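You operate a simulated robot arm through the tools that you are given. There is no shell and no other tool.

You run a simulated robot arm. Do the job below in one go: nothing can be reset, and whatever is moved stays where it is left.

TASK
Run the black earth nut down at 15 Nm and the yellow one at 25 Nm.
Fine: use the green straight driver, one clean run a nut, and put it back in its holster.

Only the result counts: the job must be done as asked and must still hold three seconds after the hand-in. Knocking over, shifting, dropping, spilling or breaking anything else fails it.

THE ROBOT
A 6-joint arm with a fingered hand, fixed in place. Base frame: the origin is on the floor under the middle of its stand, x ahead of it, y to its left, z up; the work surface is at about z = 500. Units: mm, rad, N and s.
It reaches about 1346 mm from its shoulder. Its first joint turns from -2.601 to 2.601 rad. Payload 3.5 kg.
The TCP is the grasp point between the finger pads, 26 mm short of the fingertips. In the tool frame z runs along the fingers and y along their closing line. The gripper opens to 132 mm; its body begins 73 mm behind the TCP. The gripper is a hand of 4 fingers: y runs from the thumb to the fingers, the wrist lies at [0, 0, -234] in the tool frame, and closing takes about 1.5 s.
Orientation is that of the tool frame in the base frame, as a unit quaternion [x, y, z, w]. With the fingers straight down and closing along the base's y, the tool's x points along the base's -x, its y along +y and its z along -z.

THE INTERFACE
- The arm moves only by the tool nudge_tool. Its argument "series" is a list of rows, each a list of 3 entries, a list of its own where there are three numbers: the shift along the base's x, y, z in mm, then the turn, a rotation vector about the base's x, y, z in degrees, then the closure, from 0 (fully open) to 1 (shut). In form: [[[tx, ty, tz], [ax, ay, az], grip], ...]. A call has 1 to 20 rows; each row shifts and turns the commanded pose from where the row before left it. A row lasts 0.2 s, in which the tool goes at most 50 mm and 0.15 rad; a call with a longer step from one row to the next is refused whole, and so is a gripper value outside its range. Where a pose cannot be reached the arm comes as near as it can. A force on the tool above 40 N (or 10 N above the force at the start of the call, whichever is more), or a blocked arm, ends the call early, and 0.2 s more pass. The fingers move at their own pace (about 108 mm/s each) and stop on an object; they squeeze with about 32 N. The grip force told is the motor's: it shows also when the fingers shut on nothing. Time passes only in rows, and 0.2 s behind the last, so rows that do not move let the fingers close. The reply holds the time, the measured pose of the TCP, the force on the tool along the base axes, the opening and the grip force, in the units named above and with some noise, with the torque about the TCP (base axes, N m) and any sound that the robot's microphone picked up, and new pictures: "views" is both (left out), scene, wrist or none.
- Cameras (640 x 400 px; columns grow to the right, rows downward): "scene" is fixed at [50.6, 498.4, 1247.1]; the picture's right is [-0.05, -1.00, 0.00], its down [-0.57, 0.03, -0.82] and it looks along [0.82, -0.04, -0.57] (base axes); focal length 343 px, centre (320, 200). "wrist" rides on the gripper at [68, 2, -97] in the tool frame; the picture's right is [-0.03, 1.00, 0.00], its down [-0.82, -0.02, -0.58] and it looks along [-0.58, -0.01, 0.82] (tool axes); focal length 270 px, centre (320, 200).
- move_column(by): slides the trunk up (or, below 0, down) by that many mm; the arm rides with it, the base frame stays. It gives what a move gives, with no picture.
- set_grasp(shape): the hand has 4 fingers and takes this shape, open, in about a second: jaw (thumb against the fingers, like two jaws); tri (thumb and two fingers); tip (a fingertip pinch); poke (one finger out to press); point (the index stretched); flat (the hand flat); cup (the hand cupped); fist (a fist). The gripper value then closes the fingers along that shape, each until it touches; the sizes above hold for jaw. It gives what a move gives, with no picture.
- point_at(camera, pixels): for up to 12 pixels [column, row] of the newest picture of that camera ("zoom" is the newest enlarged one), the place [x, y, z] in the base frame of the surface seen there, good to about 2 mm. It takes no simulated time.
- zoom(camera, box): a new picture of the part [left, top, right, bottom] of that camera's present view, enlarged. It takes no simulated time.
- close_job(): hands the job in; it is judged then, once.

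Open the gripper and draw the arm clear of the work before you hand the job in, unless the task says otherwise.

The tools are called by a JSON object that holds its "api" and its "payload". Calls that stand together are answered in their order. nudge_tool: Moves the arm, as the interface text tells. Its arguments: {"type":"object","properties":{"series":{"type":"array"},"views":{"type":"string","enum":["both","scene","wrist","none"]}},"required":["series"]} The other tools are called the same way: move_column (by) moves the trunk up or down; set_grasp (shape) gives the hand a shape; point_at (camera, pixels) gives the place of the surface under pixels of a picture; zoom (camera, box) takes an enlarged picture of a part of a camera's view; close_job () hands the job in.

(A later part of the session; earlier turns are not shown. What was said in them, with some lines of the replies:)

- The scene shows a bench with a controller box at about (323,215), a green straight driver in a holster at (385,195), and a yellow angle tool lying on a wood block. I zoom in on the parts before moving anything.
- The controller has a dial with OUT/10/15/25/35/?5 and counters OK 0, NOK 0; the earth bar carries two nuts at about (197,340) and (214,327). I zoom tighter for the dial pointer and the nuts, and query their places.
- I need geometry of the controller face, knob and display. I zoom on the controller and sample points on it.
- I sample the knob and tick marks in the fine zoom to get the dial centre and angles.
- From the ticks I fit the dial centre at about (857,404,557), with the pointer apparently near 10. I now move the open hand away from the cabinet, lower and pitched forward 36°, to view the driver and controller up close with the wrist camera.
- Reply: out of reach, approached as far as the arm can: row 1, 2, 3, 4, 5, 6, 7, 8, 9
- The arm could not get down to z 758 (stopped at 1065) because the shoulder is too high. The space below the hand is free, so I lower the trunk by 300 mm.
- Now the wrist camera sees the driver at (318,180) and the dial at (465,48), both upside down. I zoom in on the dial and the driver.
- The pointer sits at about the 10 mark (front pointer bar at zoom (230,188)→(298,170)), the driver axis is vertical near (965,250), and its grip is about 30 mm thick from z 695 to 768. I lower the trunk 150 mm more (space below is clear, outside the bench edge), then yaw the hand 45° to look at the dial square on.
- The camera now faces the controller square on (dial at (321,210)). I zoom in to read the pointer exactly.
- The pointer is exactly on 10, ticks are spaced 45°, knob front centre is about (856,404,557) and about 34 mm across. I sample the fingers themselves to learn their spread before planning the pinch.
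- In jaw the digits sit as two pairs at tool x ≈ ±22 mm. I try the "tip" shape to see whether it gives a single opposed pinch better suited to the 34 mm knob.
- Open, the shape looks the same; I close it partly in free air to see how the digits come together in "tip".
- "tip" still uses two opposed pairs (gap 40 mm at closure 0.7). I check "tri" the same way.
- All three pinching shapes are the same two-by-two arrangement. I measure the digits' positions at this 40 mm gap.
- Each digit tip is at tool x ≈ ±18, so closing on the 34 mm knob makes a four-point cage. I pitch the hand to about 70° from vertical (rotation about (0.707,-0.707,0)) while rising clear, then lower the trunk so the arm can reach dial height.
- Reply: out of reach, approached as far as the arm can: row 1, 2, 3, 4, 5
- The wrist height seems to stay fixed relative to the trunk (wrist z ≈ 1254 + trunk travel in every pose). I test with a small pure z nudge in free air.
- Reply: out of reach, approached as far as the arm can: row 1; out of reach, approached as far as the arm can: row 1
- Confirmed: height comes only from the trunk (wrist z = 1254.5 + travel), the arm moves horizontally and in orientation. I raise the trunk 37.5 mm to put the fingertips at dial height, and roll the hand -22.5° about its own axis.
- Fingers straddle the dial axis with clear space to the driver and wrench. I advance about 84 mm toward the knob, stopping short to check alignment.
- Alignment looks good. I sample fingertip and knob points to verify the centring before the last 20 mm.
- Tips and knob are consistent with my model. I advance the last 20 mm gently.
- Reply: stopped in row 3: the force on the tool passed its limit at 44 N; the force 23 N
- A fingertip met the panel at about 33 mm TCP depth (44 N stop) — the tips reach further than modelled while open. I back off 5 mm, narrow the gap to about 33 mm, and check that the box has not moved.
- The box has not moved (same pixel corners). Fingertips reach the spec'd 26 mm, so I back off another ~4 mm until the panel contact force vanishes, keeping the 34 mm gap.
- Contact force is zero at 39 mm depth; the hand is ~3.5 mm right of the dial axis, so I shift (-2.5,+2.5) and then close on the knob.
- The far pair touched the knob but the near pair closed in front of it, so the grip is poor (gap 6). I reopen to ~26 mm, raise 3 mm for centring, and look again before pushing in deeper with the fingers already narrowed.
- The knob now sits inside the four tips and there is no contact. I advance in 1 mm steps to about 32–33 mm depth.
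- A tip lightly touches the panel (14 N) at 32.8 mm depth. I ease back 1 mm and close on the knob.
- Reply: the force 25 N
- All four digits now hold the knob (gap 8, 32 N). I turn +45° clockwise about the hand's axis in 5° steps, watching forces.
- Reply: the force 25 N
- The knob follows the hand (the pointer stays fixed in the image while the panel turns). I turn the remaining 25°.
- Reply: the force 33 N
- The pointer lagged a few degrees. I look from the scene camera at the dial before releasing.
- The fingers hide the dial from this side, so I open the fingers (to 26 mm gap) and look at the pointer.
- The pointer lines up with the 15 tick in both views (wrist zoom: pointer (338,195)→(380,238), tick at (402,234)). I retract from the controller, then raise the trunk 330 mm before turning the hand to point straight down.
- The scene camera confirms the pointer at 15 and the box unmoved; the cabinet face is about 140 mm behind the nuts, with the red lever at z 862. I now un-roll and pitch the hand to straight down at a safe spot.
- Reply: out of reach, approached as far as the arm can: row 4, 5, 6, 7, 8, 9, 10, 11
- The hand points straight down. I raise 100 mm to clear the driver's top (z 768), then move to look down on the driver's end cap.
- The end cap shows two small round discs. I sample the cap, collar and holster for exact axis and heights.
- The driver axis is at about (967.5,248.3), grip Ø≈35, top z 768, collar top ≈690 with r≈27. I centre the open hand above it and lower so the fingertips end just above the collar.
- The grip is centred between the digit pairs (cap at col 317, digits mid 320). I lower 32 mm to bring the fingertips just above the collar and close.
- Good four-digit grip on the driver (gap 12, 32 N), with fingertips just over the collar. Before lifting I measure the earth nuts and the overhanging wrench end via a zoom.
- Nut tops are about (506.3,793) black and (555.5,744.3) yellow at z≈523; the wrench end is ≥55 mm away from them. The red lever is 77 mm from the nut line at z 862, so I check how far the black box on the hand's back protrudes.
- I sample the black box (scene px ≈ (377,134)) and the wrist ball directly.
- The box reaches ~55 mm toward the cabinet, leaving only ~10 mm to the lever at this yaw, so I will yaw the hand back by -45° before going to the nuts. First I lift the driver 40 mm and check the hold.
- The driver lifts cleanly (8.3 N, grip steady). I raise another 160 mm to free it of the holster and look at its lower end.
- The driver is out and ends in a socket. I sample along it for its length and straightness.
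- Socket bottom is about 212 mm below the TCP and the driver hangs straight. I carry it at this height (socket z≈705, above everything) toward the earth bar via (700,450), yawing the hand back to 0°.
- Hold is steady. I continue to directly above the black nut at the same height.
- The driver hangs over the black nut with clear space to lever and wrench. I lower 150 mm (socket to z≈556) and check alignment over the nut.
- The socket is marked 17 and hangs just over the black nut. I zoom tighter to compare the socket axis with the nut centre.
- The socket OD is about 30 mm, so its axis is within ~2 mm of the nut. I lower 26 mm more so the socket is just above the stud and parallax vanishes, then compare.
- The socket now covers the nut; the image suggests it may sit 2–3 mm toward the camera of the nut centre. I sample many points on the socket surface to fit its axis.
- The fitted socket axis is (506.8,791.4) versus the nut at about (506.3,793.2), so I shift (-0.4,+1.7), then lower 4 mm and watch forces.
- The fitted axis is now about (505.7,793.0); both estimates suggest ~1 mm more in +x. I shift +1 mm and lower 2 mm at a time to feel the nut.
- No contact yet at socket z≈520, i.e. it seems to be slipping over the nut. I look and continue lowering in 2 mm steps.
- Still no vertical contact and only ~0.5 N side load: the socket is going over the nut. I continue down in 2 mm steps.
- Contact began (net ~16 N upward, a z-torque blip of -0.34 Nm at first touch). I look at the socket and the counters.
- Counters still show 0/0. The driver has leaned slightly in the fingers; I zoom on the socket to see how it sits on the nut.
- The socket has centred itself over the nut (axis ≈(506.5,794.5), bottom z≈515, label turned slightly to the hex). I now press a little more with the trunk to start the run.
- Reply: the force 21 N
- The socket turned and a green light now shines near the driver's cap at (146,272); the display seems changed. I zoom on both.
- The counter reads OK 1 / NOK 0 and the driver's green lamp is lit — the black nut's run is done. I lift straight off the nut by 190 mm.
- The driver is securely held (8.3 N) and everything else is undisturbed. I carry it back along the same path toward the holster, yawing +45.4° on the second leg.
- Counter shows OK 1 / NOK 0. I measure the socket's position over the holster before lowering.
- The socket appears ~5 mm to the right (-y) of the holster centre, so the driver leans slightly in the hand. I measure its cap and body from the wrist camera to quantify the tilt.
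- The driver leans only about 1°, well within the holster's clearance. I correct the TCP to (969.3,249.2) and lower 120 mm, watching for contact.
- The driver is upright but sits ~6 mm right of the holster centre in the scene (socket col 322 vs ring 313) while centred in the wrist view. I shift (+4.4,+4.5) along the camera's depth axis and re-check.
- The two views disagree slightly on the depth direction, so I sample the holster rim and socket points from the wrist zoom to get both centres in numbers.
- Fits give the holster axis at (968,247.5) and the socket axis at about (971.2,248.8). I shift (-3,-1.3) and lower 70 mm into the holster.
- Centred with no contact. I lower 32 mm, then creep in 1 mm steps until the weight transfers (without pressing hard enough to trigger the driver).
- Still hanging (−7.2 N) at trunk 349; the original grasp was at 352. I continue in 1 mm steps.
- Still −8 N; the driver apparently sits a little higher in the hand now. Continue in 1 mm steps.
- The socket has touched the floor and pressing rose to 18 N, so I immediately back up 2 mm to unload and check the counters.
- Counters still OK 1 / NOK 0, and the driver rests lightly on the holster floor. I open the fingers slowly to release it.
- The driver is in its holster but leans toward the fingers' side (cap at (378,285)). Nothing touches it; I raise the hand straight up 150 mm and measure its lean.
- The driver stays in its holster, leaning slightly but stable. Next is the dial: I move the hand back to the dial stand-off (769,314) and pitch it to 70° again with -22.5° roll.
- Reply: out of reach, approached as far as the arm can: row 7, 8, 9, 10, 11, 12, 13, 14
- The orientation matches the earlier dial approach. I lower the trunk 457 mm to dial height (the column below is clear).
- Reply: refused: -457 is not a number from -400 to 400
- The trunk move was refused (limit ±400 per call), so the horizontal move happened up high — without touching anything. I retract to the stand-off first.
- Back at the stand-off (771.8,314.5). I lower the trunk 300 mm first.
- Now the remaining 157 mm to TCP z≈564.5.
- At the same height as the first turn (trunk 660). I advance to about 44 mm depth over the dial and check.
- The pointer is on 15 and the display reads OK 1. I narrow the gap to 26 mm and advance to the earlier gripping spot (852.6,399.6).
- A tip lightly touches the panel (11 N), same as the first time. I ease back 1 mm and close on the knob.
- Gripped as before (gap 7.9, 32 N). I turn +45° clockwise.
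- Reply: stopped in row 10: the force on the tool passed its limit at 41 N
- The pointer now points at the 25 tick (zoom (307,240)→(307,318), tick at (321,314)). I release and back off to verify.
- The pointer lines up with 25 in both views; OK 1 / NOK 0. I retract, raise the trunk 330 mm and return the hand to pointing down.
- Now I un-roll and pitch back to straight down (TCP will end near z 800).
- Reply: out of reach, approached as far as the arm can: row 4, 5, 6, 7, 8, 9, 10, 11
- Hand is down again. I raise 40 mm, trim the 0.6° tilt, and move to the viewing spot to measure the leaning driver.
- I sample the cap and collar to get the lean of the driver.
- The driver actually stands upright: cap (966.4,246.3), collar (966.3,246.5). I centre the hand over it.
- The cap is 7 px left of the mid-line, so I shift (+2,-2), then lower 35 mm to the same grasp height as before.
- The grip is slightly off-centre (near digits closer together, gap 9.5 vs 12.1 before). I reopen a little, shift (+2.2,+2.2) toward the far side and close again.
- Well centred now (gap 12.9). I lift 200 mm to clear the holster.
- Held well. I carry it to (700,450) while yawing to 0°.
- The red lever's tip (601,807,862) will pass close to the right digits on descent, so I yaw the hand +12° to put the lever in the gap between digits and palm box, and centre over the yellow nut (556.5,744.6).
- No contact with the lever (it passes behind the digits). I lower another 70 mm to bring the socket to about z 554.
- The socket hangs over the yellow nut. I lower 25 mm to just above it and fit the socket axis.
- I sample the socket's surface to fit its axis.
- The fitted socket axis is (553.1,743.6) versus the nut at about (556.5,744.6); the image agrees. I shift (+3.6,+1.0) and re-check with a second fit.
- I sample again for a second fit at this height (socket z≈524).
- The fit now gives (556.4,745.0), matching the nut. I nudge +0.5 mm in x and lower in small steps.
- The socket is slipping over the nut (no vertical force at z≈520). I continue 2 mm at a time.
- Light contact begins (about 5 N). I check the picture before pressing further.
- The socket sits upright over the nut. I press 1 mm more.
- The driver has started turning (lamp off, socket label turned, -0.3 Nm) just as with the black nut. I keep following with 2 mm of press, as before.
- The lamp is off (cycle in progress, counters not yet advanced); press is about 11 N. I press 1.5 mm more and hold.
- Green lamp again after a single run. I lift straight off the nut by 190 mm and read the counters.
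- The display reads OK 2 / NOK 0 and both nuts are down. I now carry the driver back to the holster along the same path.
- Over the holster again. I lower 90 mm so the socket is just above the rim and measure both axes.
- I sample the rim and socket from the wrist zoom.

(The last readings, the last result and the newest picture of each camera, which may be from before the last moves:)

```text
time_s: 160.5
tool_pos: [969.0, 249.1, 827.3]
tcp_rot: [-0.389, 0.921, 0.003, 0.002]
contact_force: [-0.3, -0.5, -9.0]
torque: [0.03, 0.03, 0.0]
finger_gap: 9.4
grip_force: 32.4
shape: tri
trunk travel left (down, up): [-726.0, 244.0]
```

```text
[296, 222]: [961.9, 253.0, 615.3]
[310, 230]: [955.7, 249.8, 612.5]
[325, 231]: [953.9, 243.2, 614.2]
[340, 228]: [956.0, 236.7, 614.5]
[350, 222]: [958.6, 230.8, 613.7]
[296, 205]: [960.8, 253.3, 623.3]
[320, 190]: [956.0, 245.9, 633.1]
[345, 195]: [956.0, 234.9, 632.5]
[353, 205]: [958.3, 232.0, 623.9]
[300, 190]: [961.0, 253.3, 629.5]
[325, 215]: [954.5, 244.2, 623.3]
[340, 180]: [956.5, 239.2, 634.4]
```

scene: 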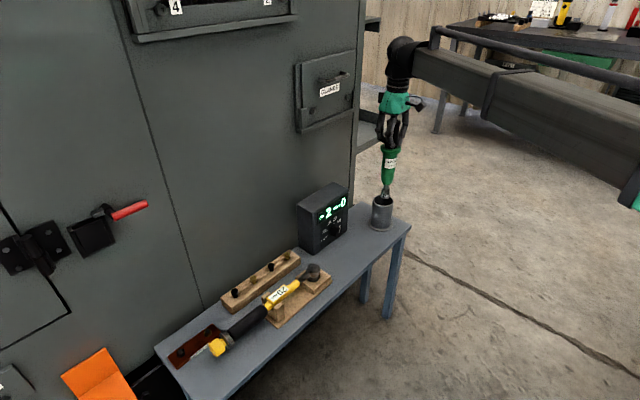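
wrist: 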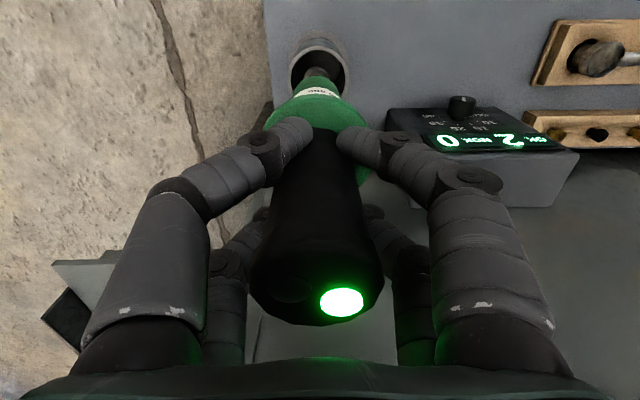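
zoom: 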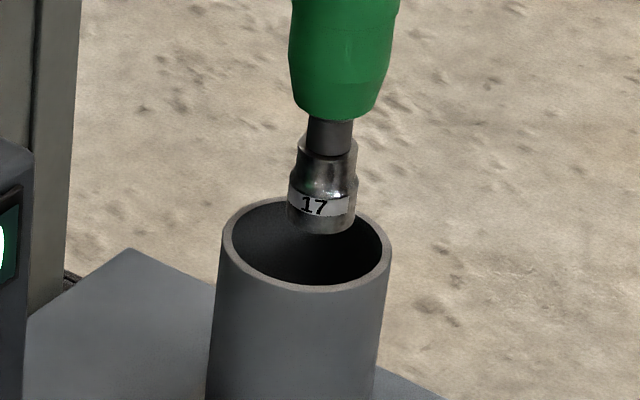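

Socket axis ≈(967.7,243.3), holster ≈(967.2,247.0): I shift (-0.3,+3.6) and lower 70 mm into the holster.

{"api": "nudge_tool", "payload": {"series": [[[-0.2, 1.8, 0], [0, 0, 0], 1.0], [[-0.1, 1.8, 0], [0, 0, 0], 1.0], [[0, 0, 0], [0, 0, 0], 1.0]], "views": "none"}}

{"api": "move_column", "payload": {"by": -35}}

{"api": "move_column", "payload": {"by": -35}}

{"api": "nudge_tool", "payload": {"series": [[[0, 0, 0], [0, 0, 0], 1.0]], "views": "both"}}

{"api": "zoom", "payload": {"camera": "scene", "box": [350, 140, 420, 240]}}

{"api": "zoom", "payload": {"camera": "wrist", "box": [260, 30, 380, 140]}}

```text
time_s: 161.3
tool_pos: [969.1, 253.0, 827.0]
tcp_rot: [-0.388, 0.922, 0.002, 0.001]
contact_force: [-0.1, 0.3, -8.5]
torque: [0.04, -0.02, 0.04]
finger_gap: 9.4
grip_force: 32.3
shape: tri
trunk travel left (down, up): [-726.0, 244.0]
```

```text
time_s: 162.1
tool_pos: [969.1, 253.3, 791.4]
tcp_rot: [-0.388, 0.922, 0.002, 0.001]
contact_force: [-1.1, -0.6, -8.1]
torque: [0.01, -0.03, -0.01]
finger_gap: 9.3
grip_force: 32.3
shape: tri
trunk travel left (down, up): [-691.0, 279.0]
```

```text
time_s: 162.9
tool_pos: [969.9, 253.6, 757.1]
tcp_rot: [-0.388, 0.922, 0.002, 0.001]
contact_force: [-0.5, -0.4, -8.8]
torque: [0.03, -0.02, -0.02]
finger_gap: 9.5
grip_force: 32.0
shape: tri
trunk travel left (down, up): [-656.0, 314.0]
```

```text
time_s: 163.3
tool_pos: [968.7, 253.0, 757.3]
tcp_rot: [-0.388, 0.922, 0.002, 0.0]
contact_force: [1.4, 0.3, -7.8]
torque: [0.05, 0.02, 0.0]
finger_gap: 9.5
grip_force: 32.0
shape: tri
trunk travel left (down, up): [-656.0, 314.0]
```

scene: 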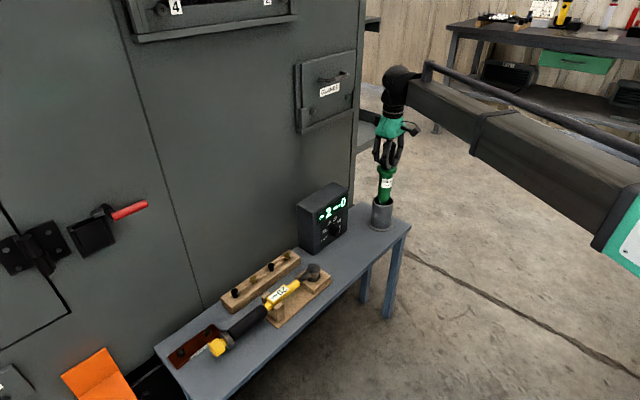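
wrist: 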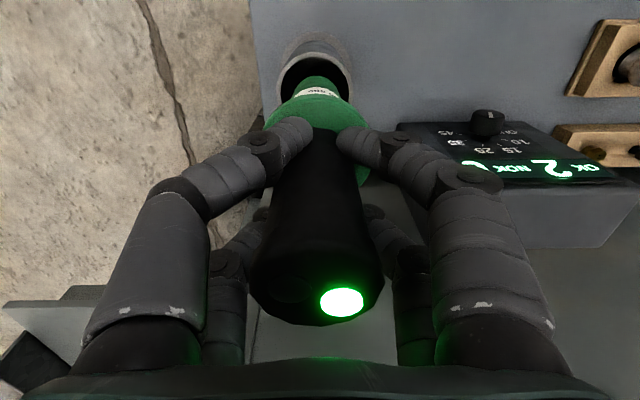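

```text
4.00 times, centred on (385, 190) of scene
```

zoom: 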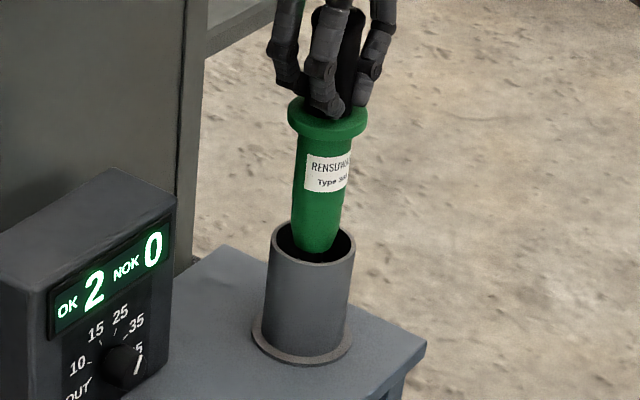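

```text
3.64 times, centred on (320, 85) of wrist
```

zoom: 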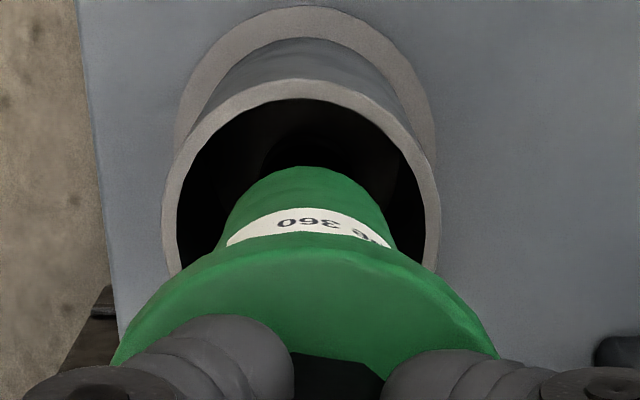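

The body enters the holster freely, same as the first return. I lower 36 mm and then creep in 1 mm steps.

{"api": "move_column", "payload": {"by": -32}}

{"api": "move_column", "payload": {"by": -4}}

{"api": "move_column", "payload": {"by": -1}}

```text
time_s: 164.1
tool_pos: [969.0, 254.3, 725.2]
tcp_rot: [-0.388, 0.922, 0.002, 0.001]
contact_force: [0.2, -0.8, -8.0]
torque: [0.01, 0.03, -0.04]
finger_gap: 9.1
grip_force: 32.5
shape: tri
trunk travel left (down, up): [-624.0, 346.0]
```

```text
time_s: 164.6
tool_pos: [968.9, 252.6, 720.7]
tcp_rot: [-0.388, 0.922, 0.002, 0.001]
contact_force: [-0.1, -0.2, -8.1]
torque: [0.04, -0.01, -0.01]
finger_gap: 9.2
grip_force: 31.7
shape: tri
trunk travel left (down, up): [-620.0, 350.0]
```

```text
time_s: 165.1
tool_pos: [969.0, 252.8, 719.8]
tcp_rot: [-0.388, 0.922, 0.002, 0.001]
contact_force: [-0.4, 0.0, -8.2]
torque: [0.0, 0.01, 0.0]
finger_gap: 9.2
grip_force: 31.9
shape: tri
trunk travel left (down, up): [-619.0, 351.0]
```

Still hanging at trunk 351. One millimetre at a time now.

{"api": "move_column", "payload": {"by": -1}}

{"api": "move_column", "payload": {"by": -1}}

```text
time_s: 165.6
tool_pos: [968.5, 253.6, 718.1]
tcp_rot: [-0.389, 0.921, 0.003, 0.001]
contact_force: [0.1, 0.0, -8.4]
torque: [0.02, -0.03, -0.01]
finger_gap: 9.3
grip_force: 31.5
shape: tri
trunk travel left (down, up): [-618.0, 352.0]
```

```text
time_s: 166.1
tool_pos: [968.5, 252.7, 718.2]
tcp_rot: [-0.388, 0.921, 0.003, 0.001]
contact_force: [0.0, -0.3, -3.2]
torque: [0.06, -0.05, 0.02]
finger_gap: 9.4
grip_force: 31.7
shape: tri
trunk travel left (down, up): [-617.0, 353.0]
```

The floor carries 5 N now. Half a millimetre more to take the full weight, then a check.

{"api": "move_column", "payload": {"by": -0.5}}

{"api": "zoom", "payload": {"camera": "scene", "box": [300, 130, 430, 240]}}

```text
time_s: 166.6
tool_pos: [968.6, 253.3, 717.9]
tcp_rot: [-0.388, 0.922, 0.002, 0.002]
contact_force: [0.1, 0.4, 2.1]
torque: [0.11, -0.05, 0.01]
finger_gap: 9.1
grip_force: 32.0
shape: tri
trunk travel left (down, up): [-617.0, 353.0]
```

```text
3.64 times, centred on (365, 185) of scene
```

zoom: 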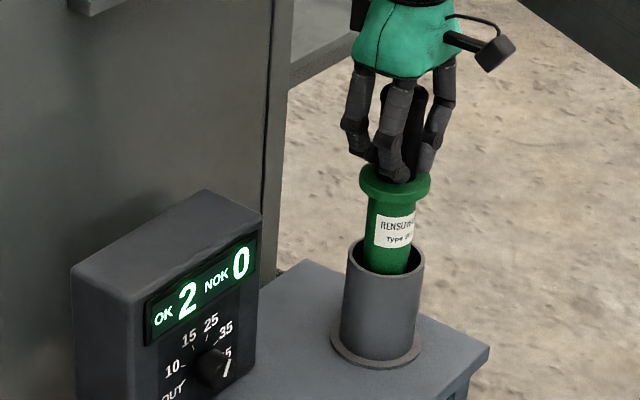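

Resting lightly in the holster; OK 2 / NOK 0. I open the fingers slowly.

{"api": "nudge_tool", "payload": {"series": [[[0, 0, 0], [0, 0, 0], 0.93], [[0, 0, 0], [0, 0, 0], 0.9], [[0, 0, 0], [0, 0, 0], 0.87], [[0, 0, 0], [0, 0, 0], 0.84], [[0, 0, 0], [0, 0, 0], 0.8], [[0, 0, 0], [0, 0, 0], 0.75], [[0, 0, 0], [0, 0, 0], 0.7], [[0, 0, 0], [0, 0, 0], 0.6], [[0, 0, 0], [0, 0, 0], 0.45], [[0, 0, 0], [0, 0, 0], 0.3], [[0, 0, 0], [0, 0, 0], 0.15], [[0, 0, 0], [0, 0, 0], 0], [[0, 0, 0], [0, 0, 0], 0]], "views": "both"}}

{"api": "zoom", "payload": {"camera": "scene", "box": [340, 130, 430, 240]}}

```text
time_s: 169.4
tool_pos: [967.3, 252.9, 717.5]
tcp_rot: [-0.388, 0.922, 0.001, 0.001]
contact_force: [-0.1, -0.3, 0.7]
torque: [0.0, 0.0, 0.0]
finger_gap: 132.1
grip_force: 0.1
shape: tri
trunk travel left (down, up): [-617.0, 353.0]
```

scene: 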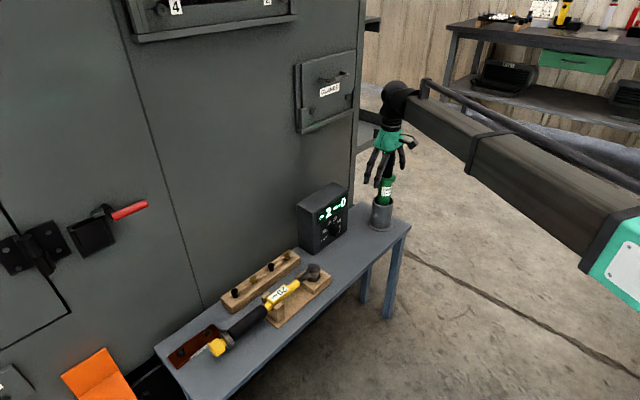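
wrist: 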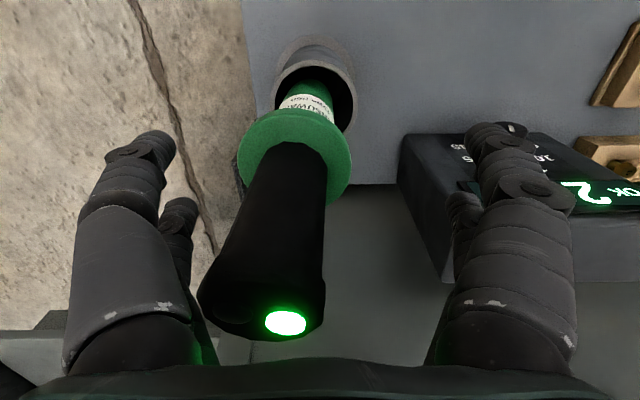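

```text
3.64 times, centred on (385, 185) of scene
```

zoom: 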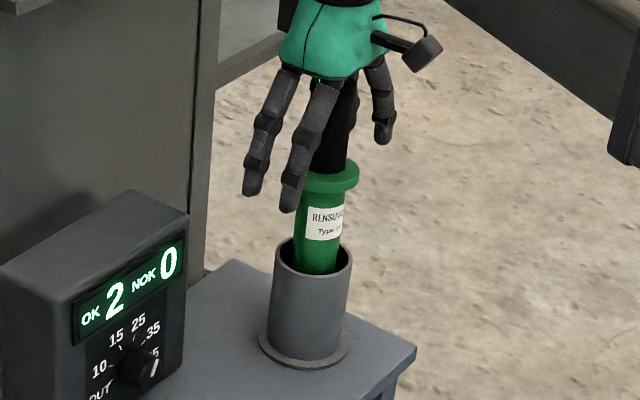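

The driver leans a bit toward the left digits right after release (cap at (263,300)). Last time it settled upright, so I wait a second and look again.

{"api": "nudge_tool", "payload": {"series": [[[0, 0, 0], [0, 0, 0], 0], [[0, 0, 0], [0, 0, 0], 0], [[0, 0, 0], [0, 0, 0], 0], [[0, 0, 0], [0, 0, 0], 0], [[0, 0, 0], [0, 0, 0], 0]], "views": "both"}}

{"api": "zoom", "payload": {"camera": "wrist", "box": [150, 60, 410, 350]}}

{"api": "point_at", "payload": {"camera": "wrist", "pixels": [[262, 310], [205, 295], [318, 300], [262, 335], [262, 280], [190, 290], [195, 250], [290, 160], [240, 160], [345, 160], [300, 120]]}}

```text
time_s: 170.6
tool_pos: [968.1, 253.2, 716.4]
tcp_rot: [-0.388, 0.921, 0.002, 0.002]
contact_force: [0.6, 0.0, 0.1]
torque: [0.01, 0.0, -0.03]
finger_gap: 132.1
grip_force: 0.0
shape: tri
trunk travel left (down, up): [-617.0, 353.0]
```

scene: 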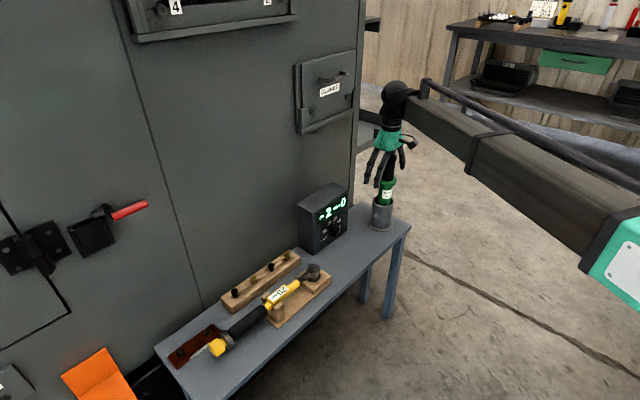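
wrist: 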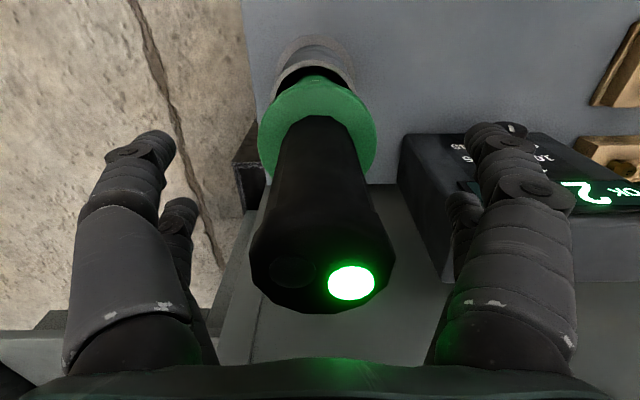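

```text
1.38 times, centred on (280, 205) of wrist
```

zoom: 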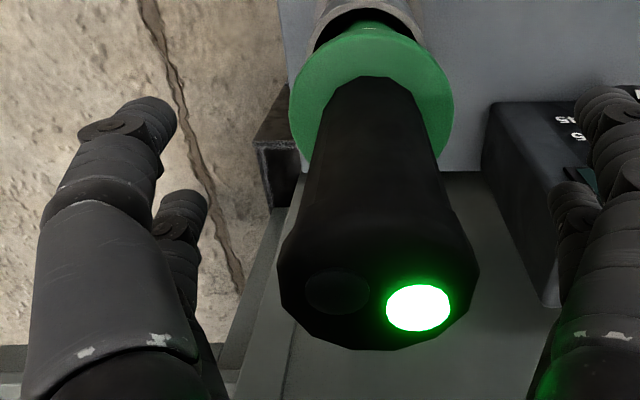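

```text
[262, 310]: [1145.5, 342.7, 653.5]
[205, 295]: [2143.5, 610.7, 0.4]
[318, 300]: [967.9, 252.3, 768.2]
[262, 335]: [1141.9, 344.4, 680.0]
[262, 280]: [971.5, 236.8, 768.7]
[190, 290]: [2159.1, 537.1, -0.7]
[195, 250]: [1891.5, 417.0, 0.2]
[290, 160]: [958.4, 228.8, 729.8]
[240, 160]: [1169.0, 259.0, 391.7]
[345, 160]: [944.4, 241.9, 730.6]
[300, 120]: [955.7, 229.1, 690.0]
```

It is settling upright (cap now at (322,255)). I wait another second for it to come to rest.

{"api": "nudge_tool", "payload": {"series": [[[0, 0, 0], [0, 0, 0], 0], [[0, 0, 0], [0, 0, 0], 0], [[0, 0, 0], [0, 0, 0], 0], [[0, 0, 0], [0, 0, 0], 0], [[0, 0, 0], [0, 0, 0], 0]], "views": "wrist"}}

```text
time_s: 171.8
tool_pos: [969.6, 253.2, 716.7]
tcp_rot: [-0.388, 0.922, 0.002, 0.001]
contact_force: [-0.6, 0.3, 0.0]
torque: [0.0, 0.02, 0.0]
finger_gap: 132.0
grip_force: 0.1
shape: tri
trunk travel left (down, up): [-617.0, 353.0]
```

wrist: 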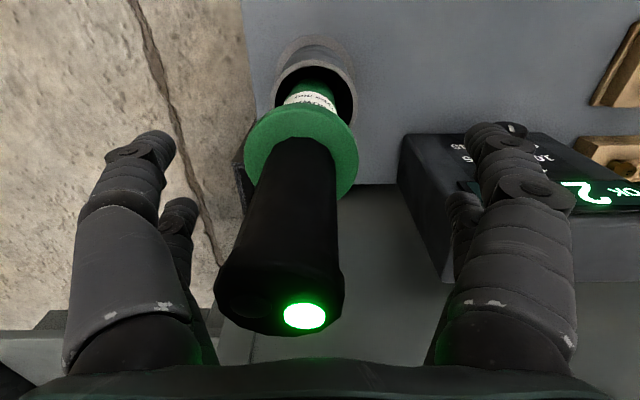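

It is rocking gently inside the holster, well clear of the digits. I raise the hand straight up 150 mm so it can settle on its own.

{"api": "move_column", "payload": {"by": 150}}

{"api": "nudge_tool", "payload": {"series": [[[-15, -15, 0], [0, 0, 0], 0], [[-15, -15, 0], [0, 0, 0], 0], [[-10, -10, 0], [0, 0, 0], 0], [[0, 0, 0], [0, 0, 0], 0]], "views": "both"}}

{"api": "zoom", "payload": {"camera": "scene", "box": [340, 130, 430, 240]}}

```text
time_s: 173.6
tool_pos: [968.3, 252.8, 867.6]
tcp_rot: [-0.388, 0.921, 0.003, 0.001]
contact_force: [0.2, -0.3, 1.0]
torque: [-0.01, -0.01, 0.0]
finger_gap: 132.2
grip_force: 0.1
shape: tri
trunk travel left (down, up): [-767.0, 203.0]
```

```text
time_s: 174.6
tool_pos: [928.0, 214.9, 869.3]
tcp_rot: [-0.389, 0.921, 0.002, 0.001]
contact_force: [-0.3, 1.2, -0.6]
torque: [0.01, 0.01, -0.03]
finger_gap: 132.2
grip_force: 0.1
shape: tri
trunk travel left (down, up): [-767.0, 203.0]
```

scene: 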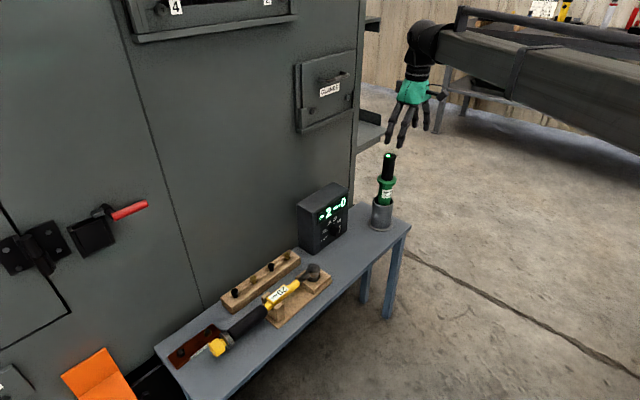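
wrist: 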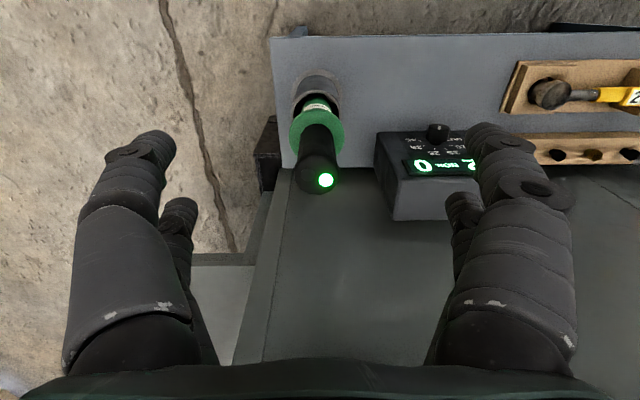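

```text
3.64 times, centred on (385, 185) of scene
```

zoom: 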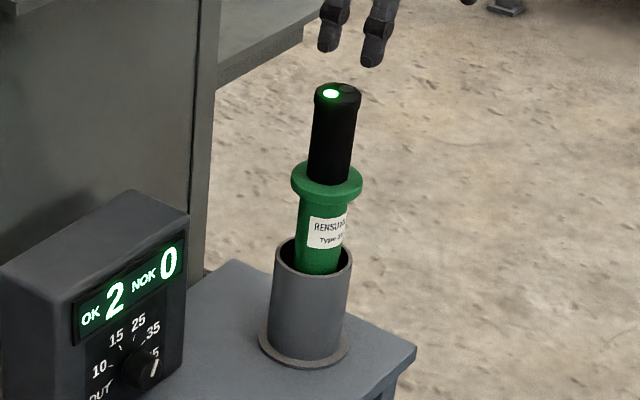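

The driver stands in its holster; display OK 2 / NOK 0. I draw the arm well clear, then let time pass and verify.

{"api": "nudge_tool", "payload": {"series": [[[-35, 8, 0], [0, 0, 0], 0], [[-35, 8, 0], [0, 0, 0], 0], [[-35, 8, 0], [0, 0, 0], 0], [[-35, 8, 0], [0, 0, 0], 0], [[-35, 8, 0], [0, 0, 0], 0], [[-35, 8, 0], [0, 0, 0], 0], [[0, 0, 0], [0, 0, 0], 0], [[0, 0, 0], [0, 0, 0], 0], [[0, 0, 0], [0, 0, 0], 0], [[0, 0, 0], [0, 0, 0], 0], [[0, 0, 0], [0, 0, 0], 0], [[0, 0, 0], [0, 0, 0], 0], [[0, 0, 0], [0, 0, 0], 0], [[0, 0, 0], [0, 0, 0], 0]], "views": "both"}}

{"api": "zoom", "payload": {"camera": "scene", "box": [340, 130, 430, 240]}}

{"api": "zoom", "payload": {"camera": "scene", "box": [150, 230, 350, 380]}}

```text
time_s: 177.6
tool_pos: [721.3, 259.4, 867.4]
tcp_rot: [-0.389, 0.921, 0.001, 0.0]
contact_force: [0.0, -0.1, 0.4]
torque: [-0.01, 0.02, -0.03]
finger_gap: 132.0
grip_force: 0.1
shape: tri
trunk travel left (down, up): [-767.0, 203.0]
```

scene: 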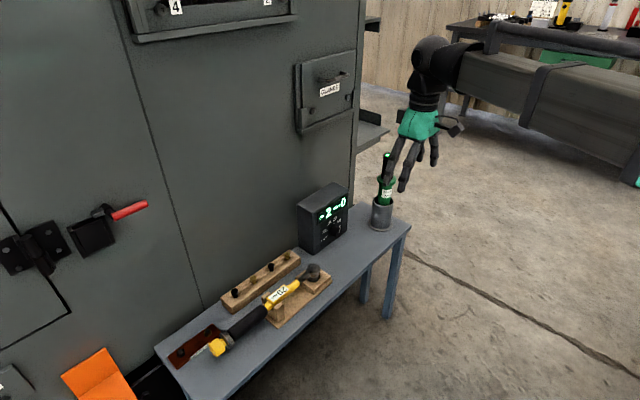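
wrist: 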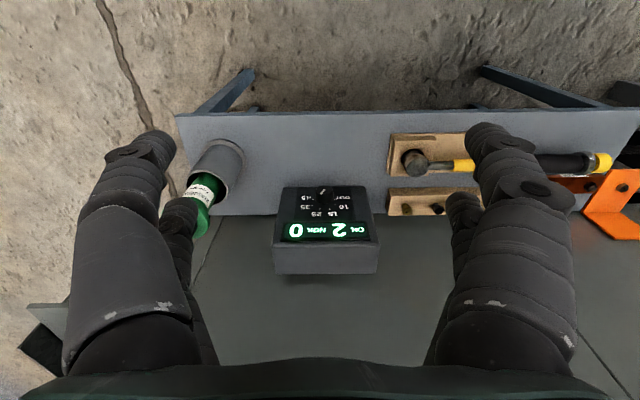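

```text
3.64 times, centred on (385, 185) of scene
```

zoom: 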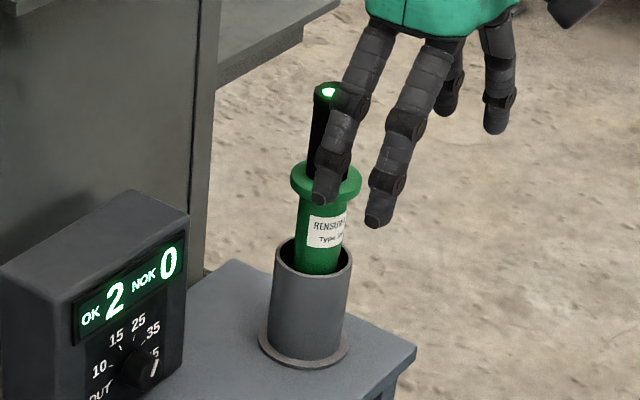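

```text
2.67 times, centred on (250, 305) of scene
```

zoom: 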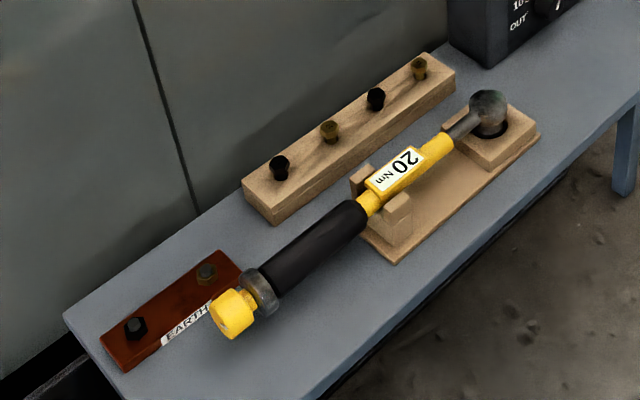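

Bench items are at their original pixels and both nuts are down. I move the hand further aside for an unobstructed last look at the driver's rest position.

{"api": "nudge_tool", "payload": {"series": [[[-20, -35, 0], [0, 0, 0], 0], [[-20, -35, 0], [0, 0, 0], 0], [[-20, -35, 0], [0, 0, 0], 0], [[0, 0, 0], [0, 0, 0], 0], [[0, 0, 0], [0, 0, 0], 0], [[0, 0, 0], [0, 0, 0], 0], [[0, 0, 0], [0, 0, 0], 0], [[0, 0, 0], [0, 0, 0], 0], [[0, 0, 0], [0, 0, 0], 0], [[0, 0, 0], [0, 0, 0], 0]], "views": "scene"}}

{"api": "zoom", "payload": {"camera": "scene", "box": [340, 130, 430, 240]}}

{"api": "point_at", "payload": {"camera": "scene", "pixels": [[388, 156], [387, 170], [386, 182], [385, 195], [381, 228]]}}

```text
time_s: 179.8
tool_pos: [662.0, 155.9, 867.8]
tcp_rot: [-0.388, 0.922, 0.0, 0.002]
contact_force: [0.1, 0.2, -0.3]
torque: [-0.03, 0.02, -0.03]
finger_gap: 131.9
grip_force: 0.1
shape: tri
trunk travel left (down, up): [-767.0, 203.0]
```

scene: 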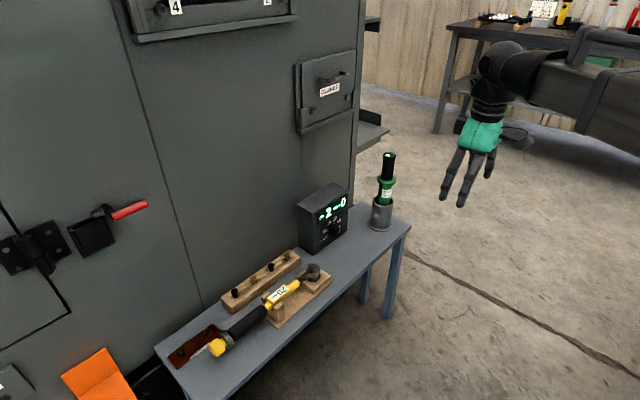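

```text
3.64 times, centred on (385, 185) of scene
```

zoom: 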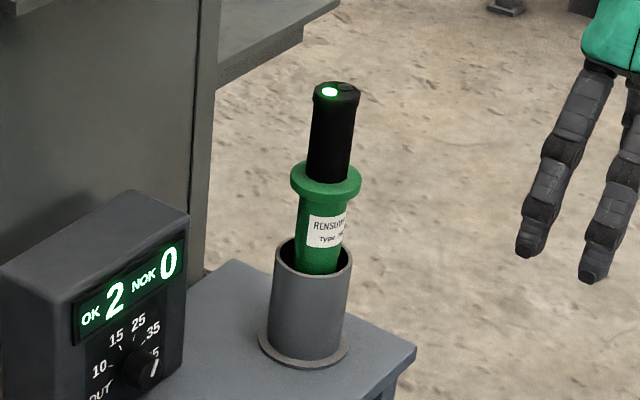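

```text
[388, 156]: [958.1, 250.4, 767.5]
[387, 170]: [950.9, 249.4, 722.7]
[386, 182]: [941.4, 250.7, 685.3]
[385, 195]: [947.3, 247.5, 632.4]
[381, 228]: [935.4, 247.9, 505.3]
```

The driver stands upright in its holster at its original place (top z 767.5, same as the start), the counters read OK 2 / NOK 0, the hand is open and clear, and everything else is where it was. I hand the job in.

{"api": "close_job", "payload": {}}

```text
The job is handed in.
```

Both earth nuts are run down with the green straight driver: the black one with the dial at 15 Nm and the yellow one with the dial at 25 Nm. Each took a single run with a green lamp, and the controller reads OK 2 / NOK 0.

The driver is back in its holster, upright and at its original height. It rocked for a few seconds after I let go, both times I put it back. It was standing still in the last picture before the hand-in.

The hand is open and drawn clear. In the final pictures the controller box, the 20 Nm wrench and the bolt block are where they started. On the first approach to the dial a fingertip pressed the controller panel at 44 N before the arm stopped. I checked the box afterwards and it had not moved.

I handed the job in after those checks; no verdict came back.
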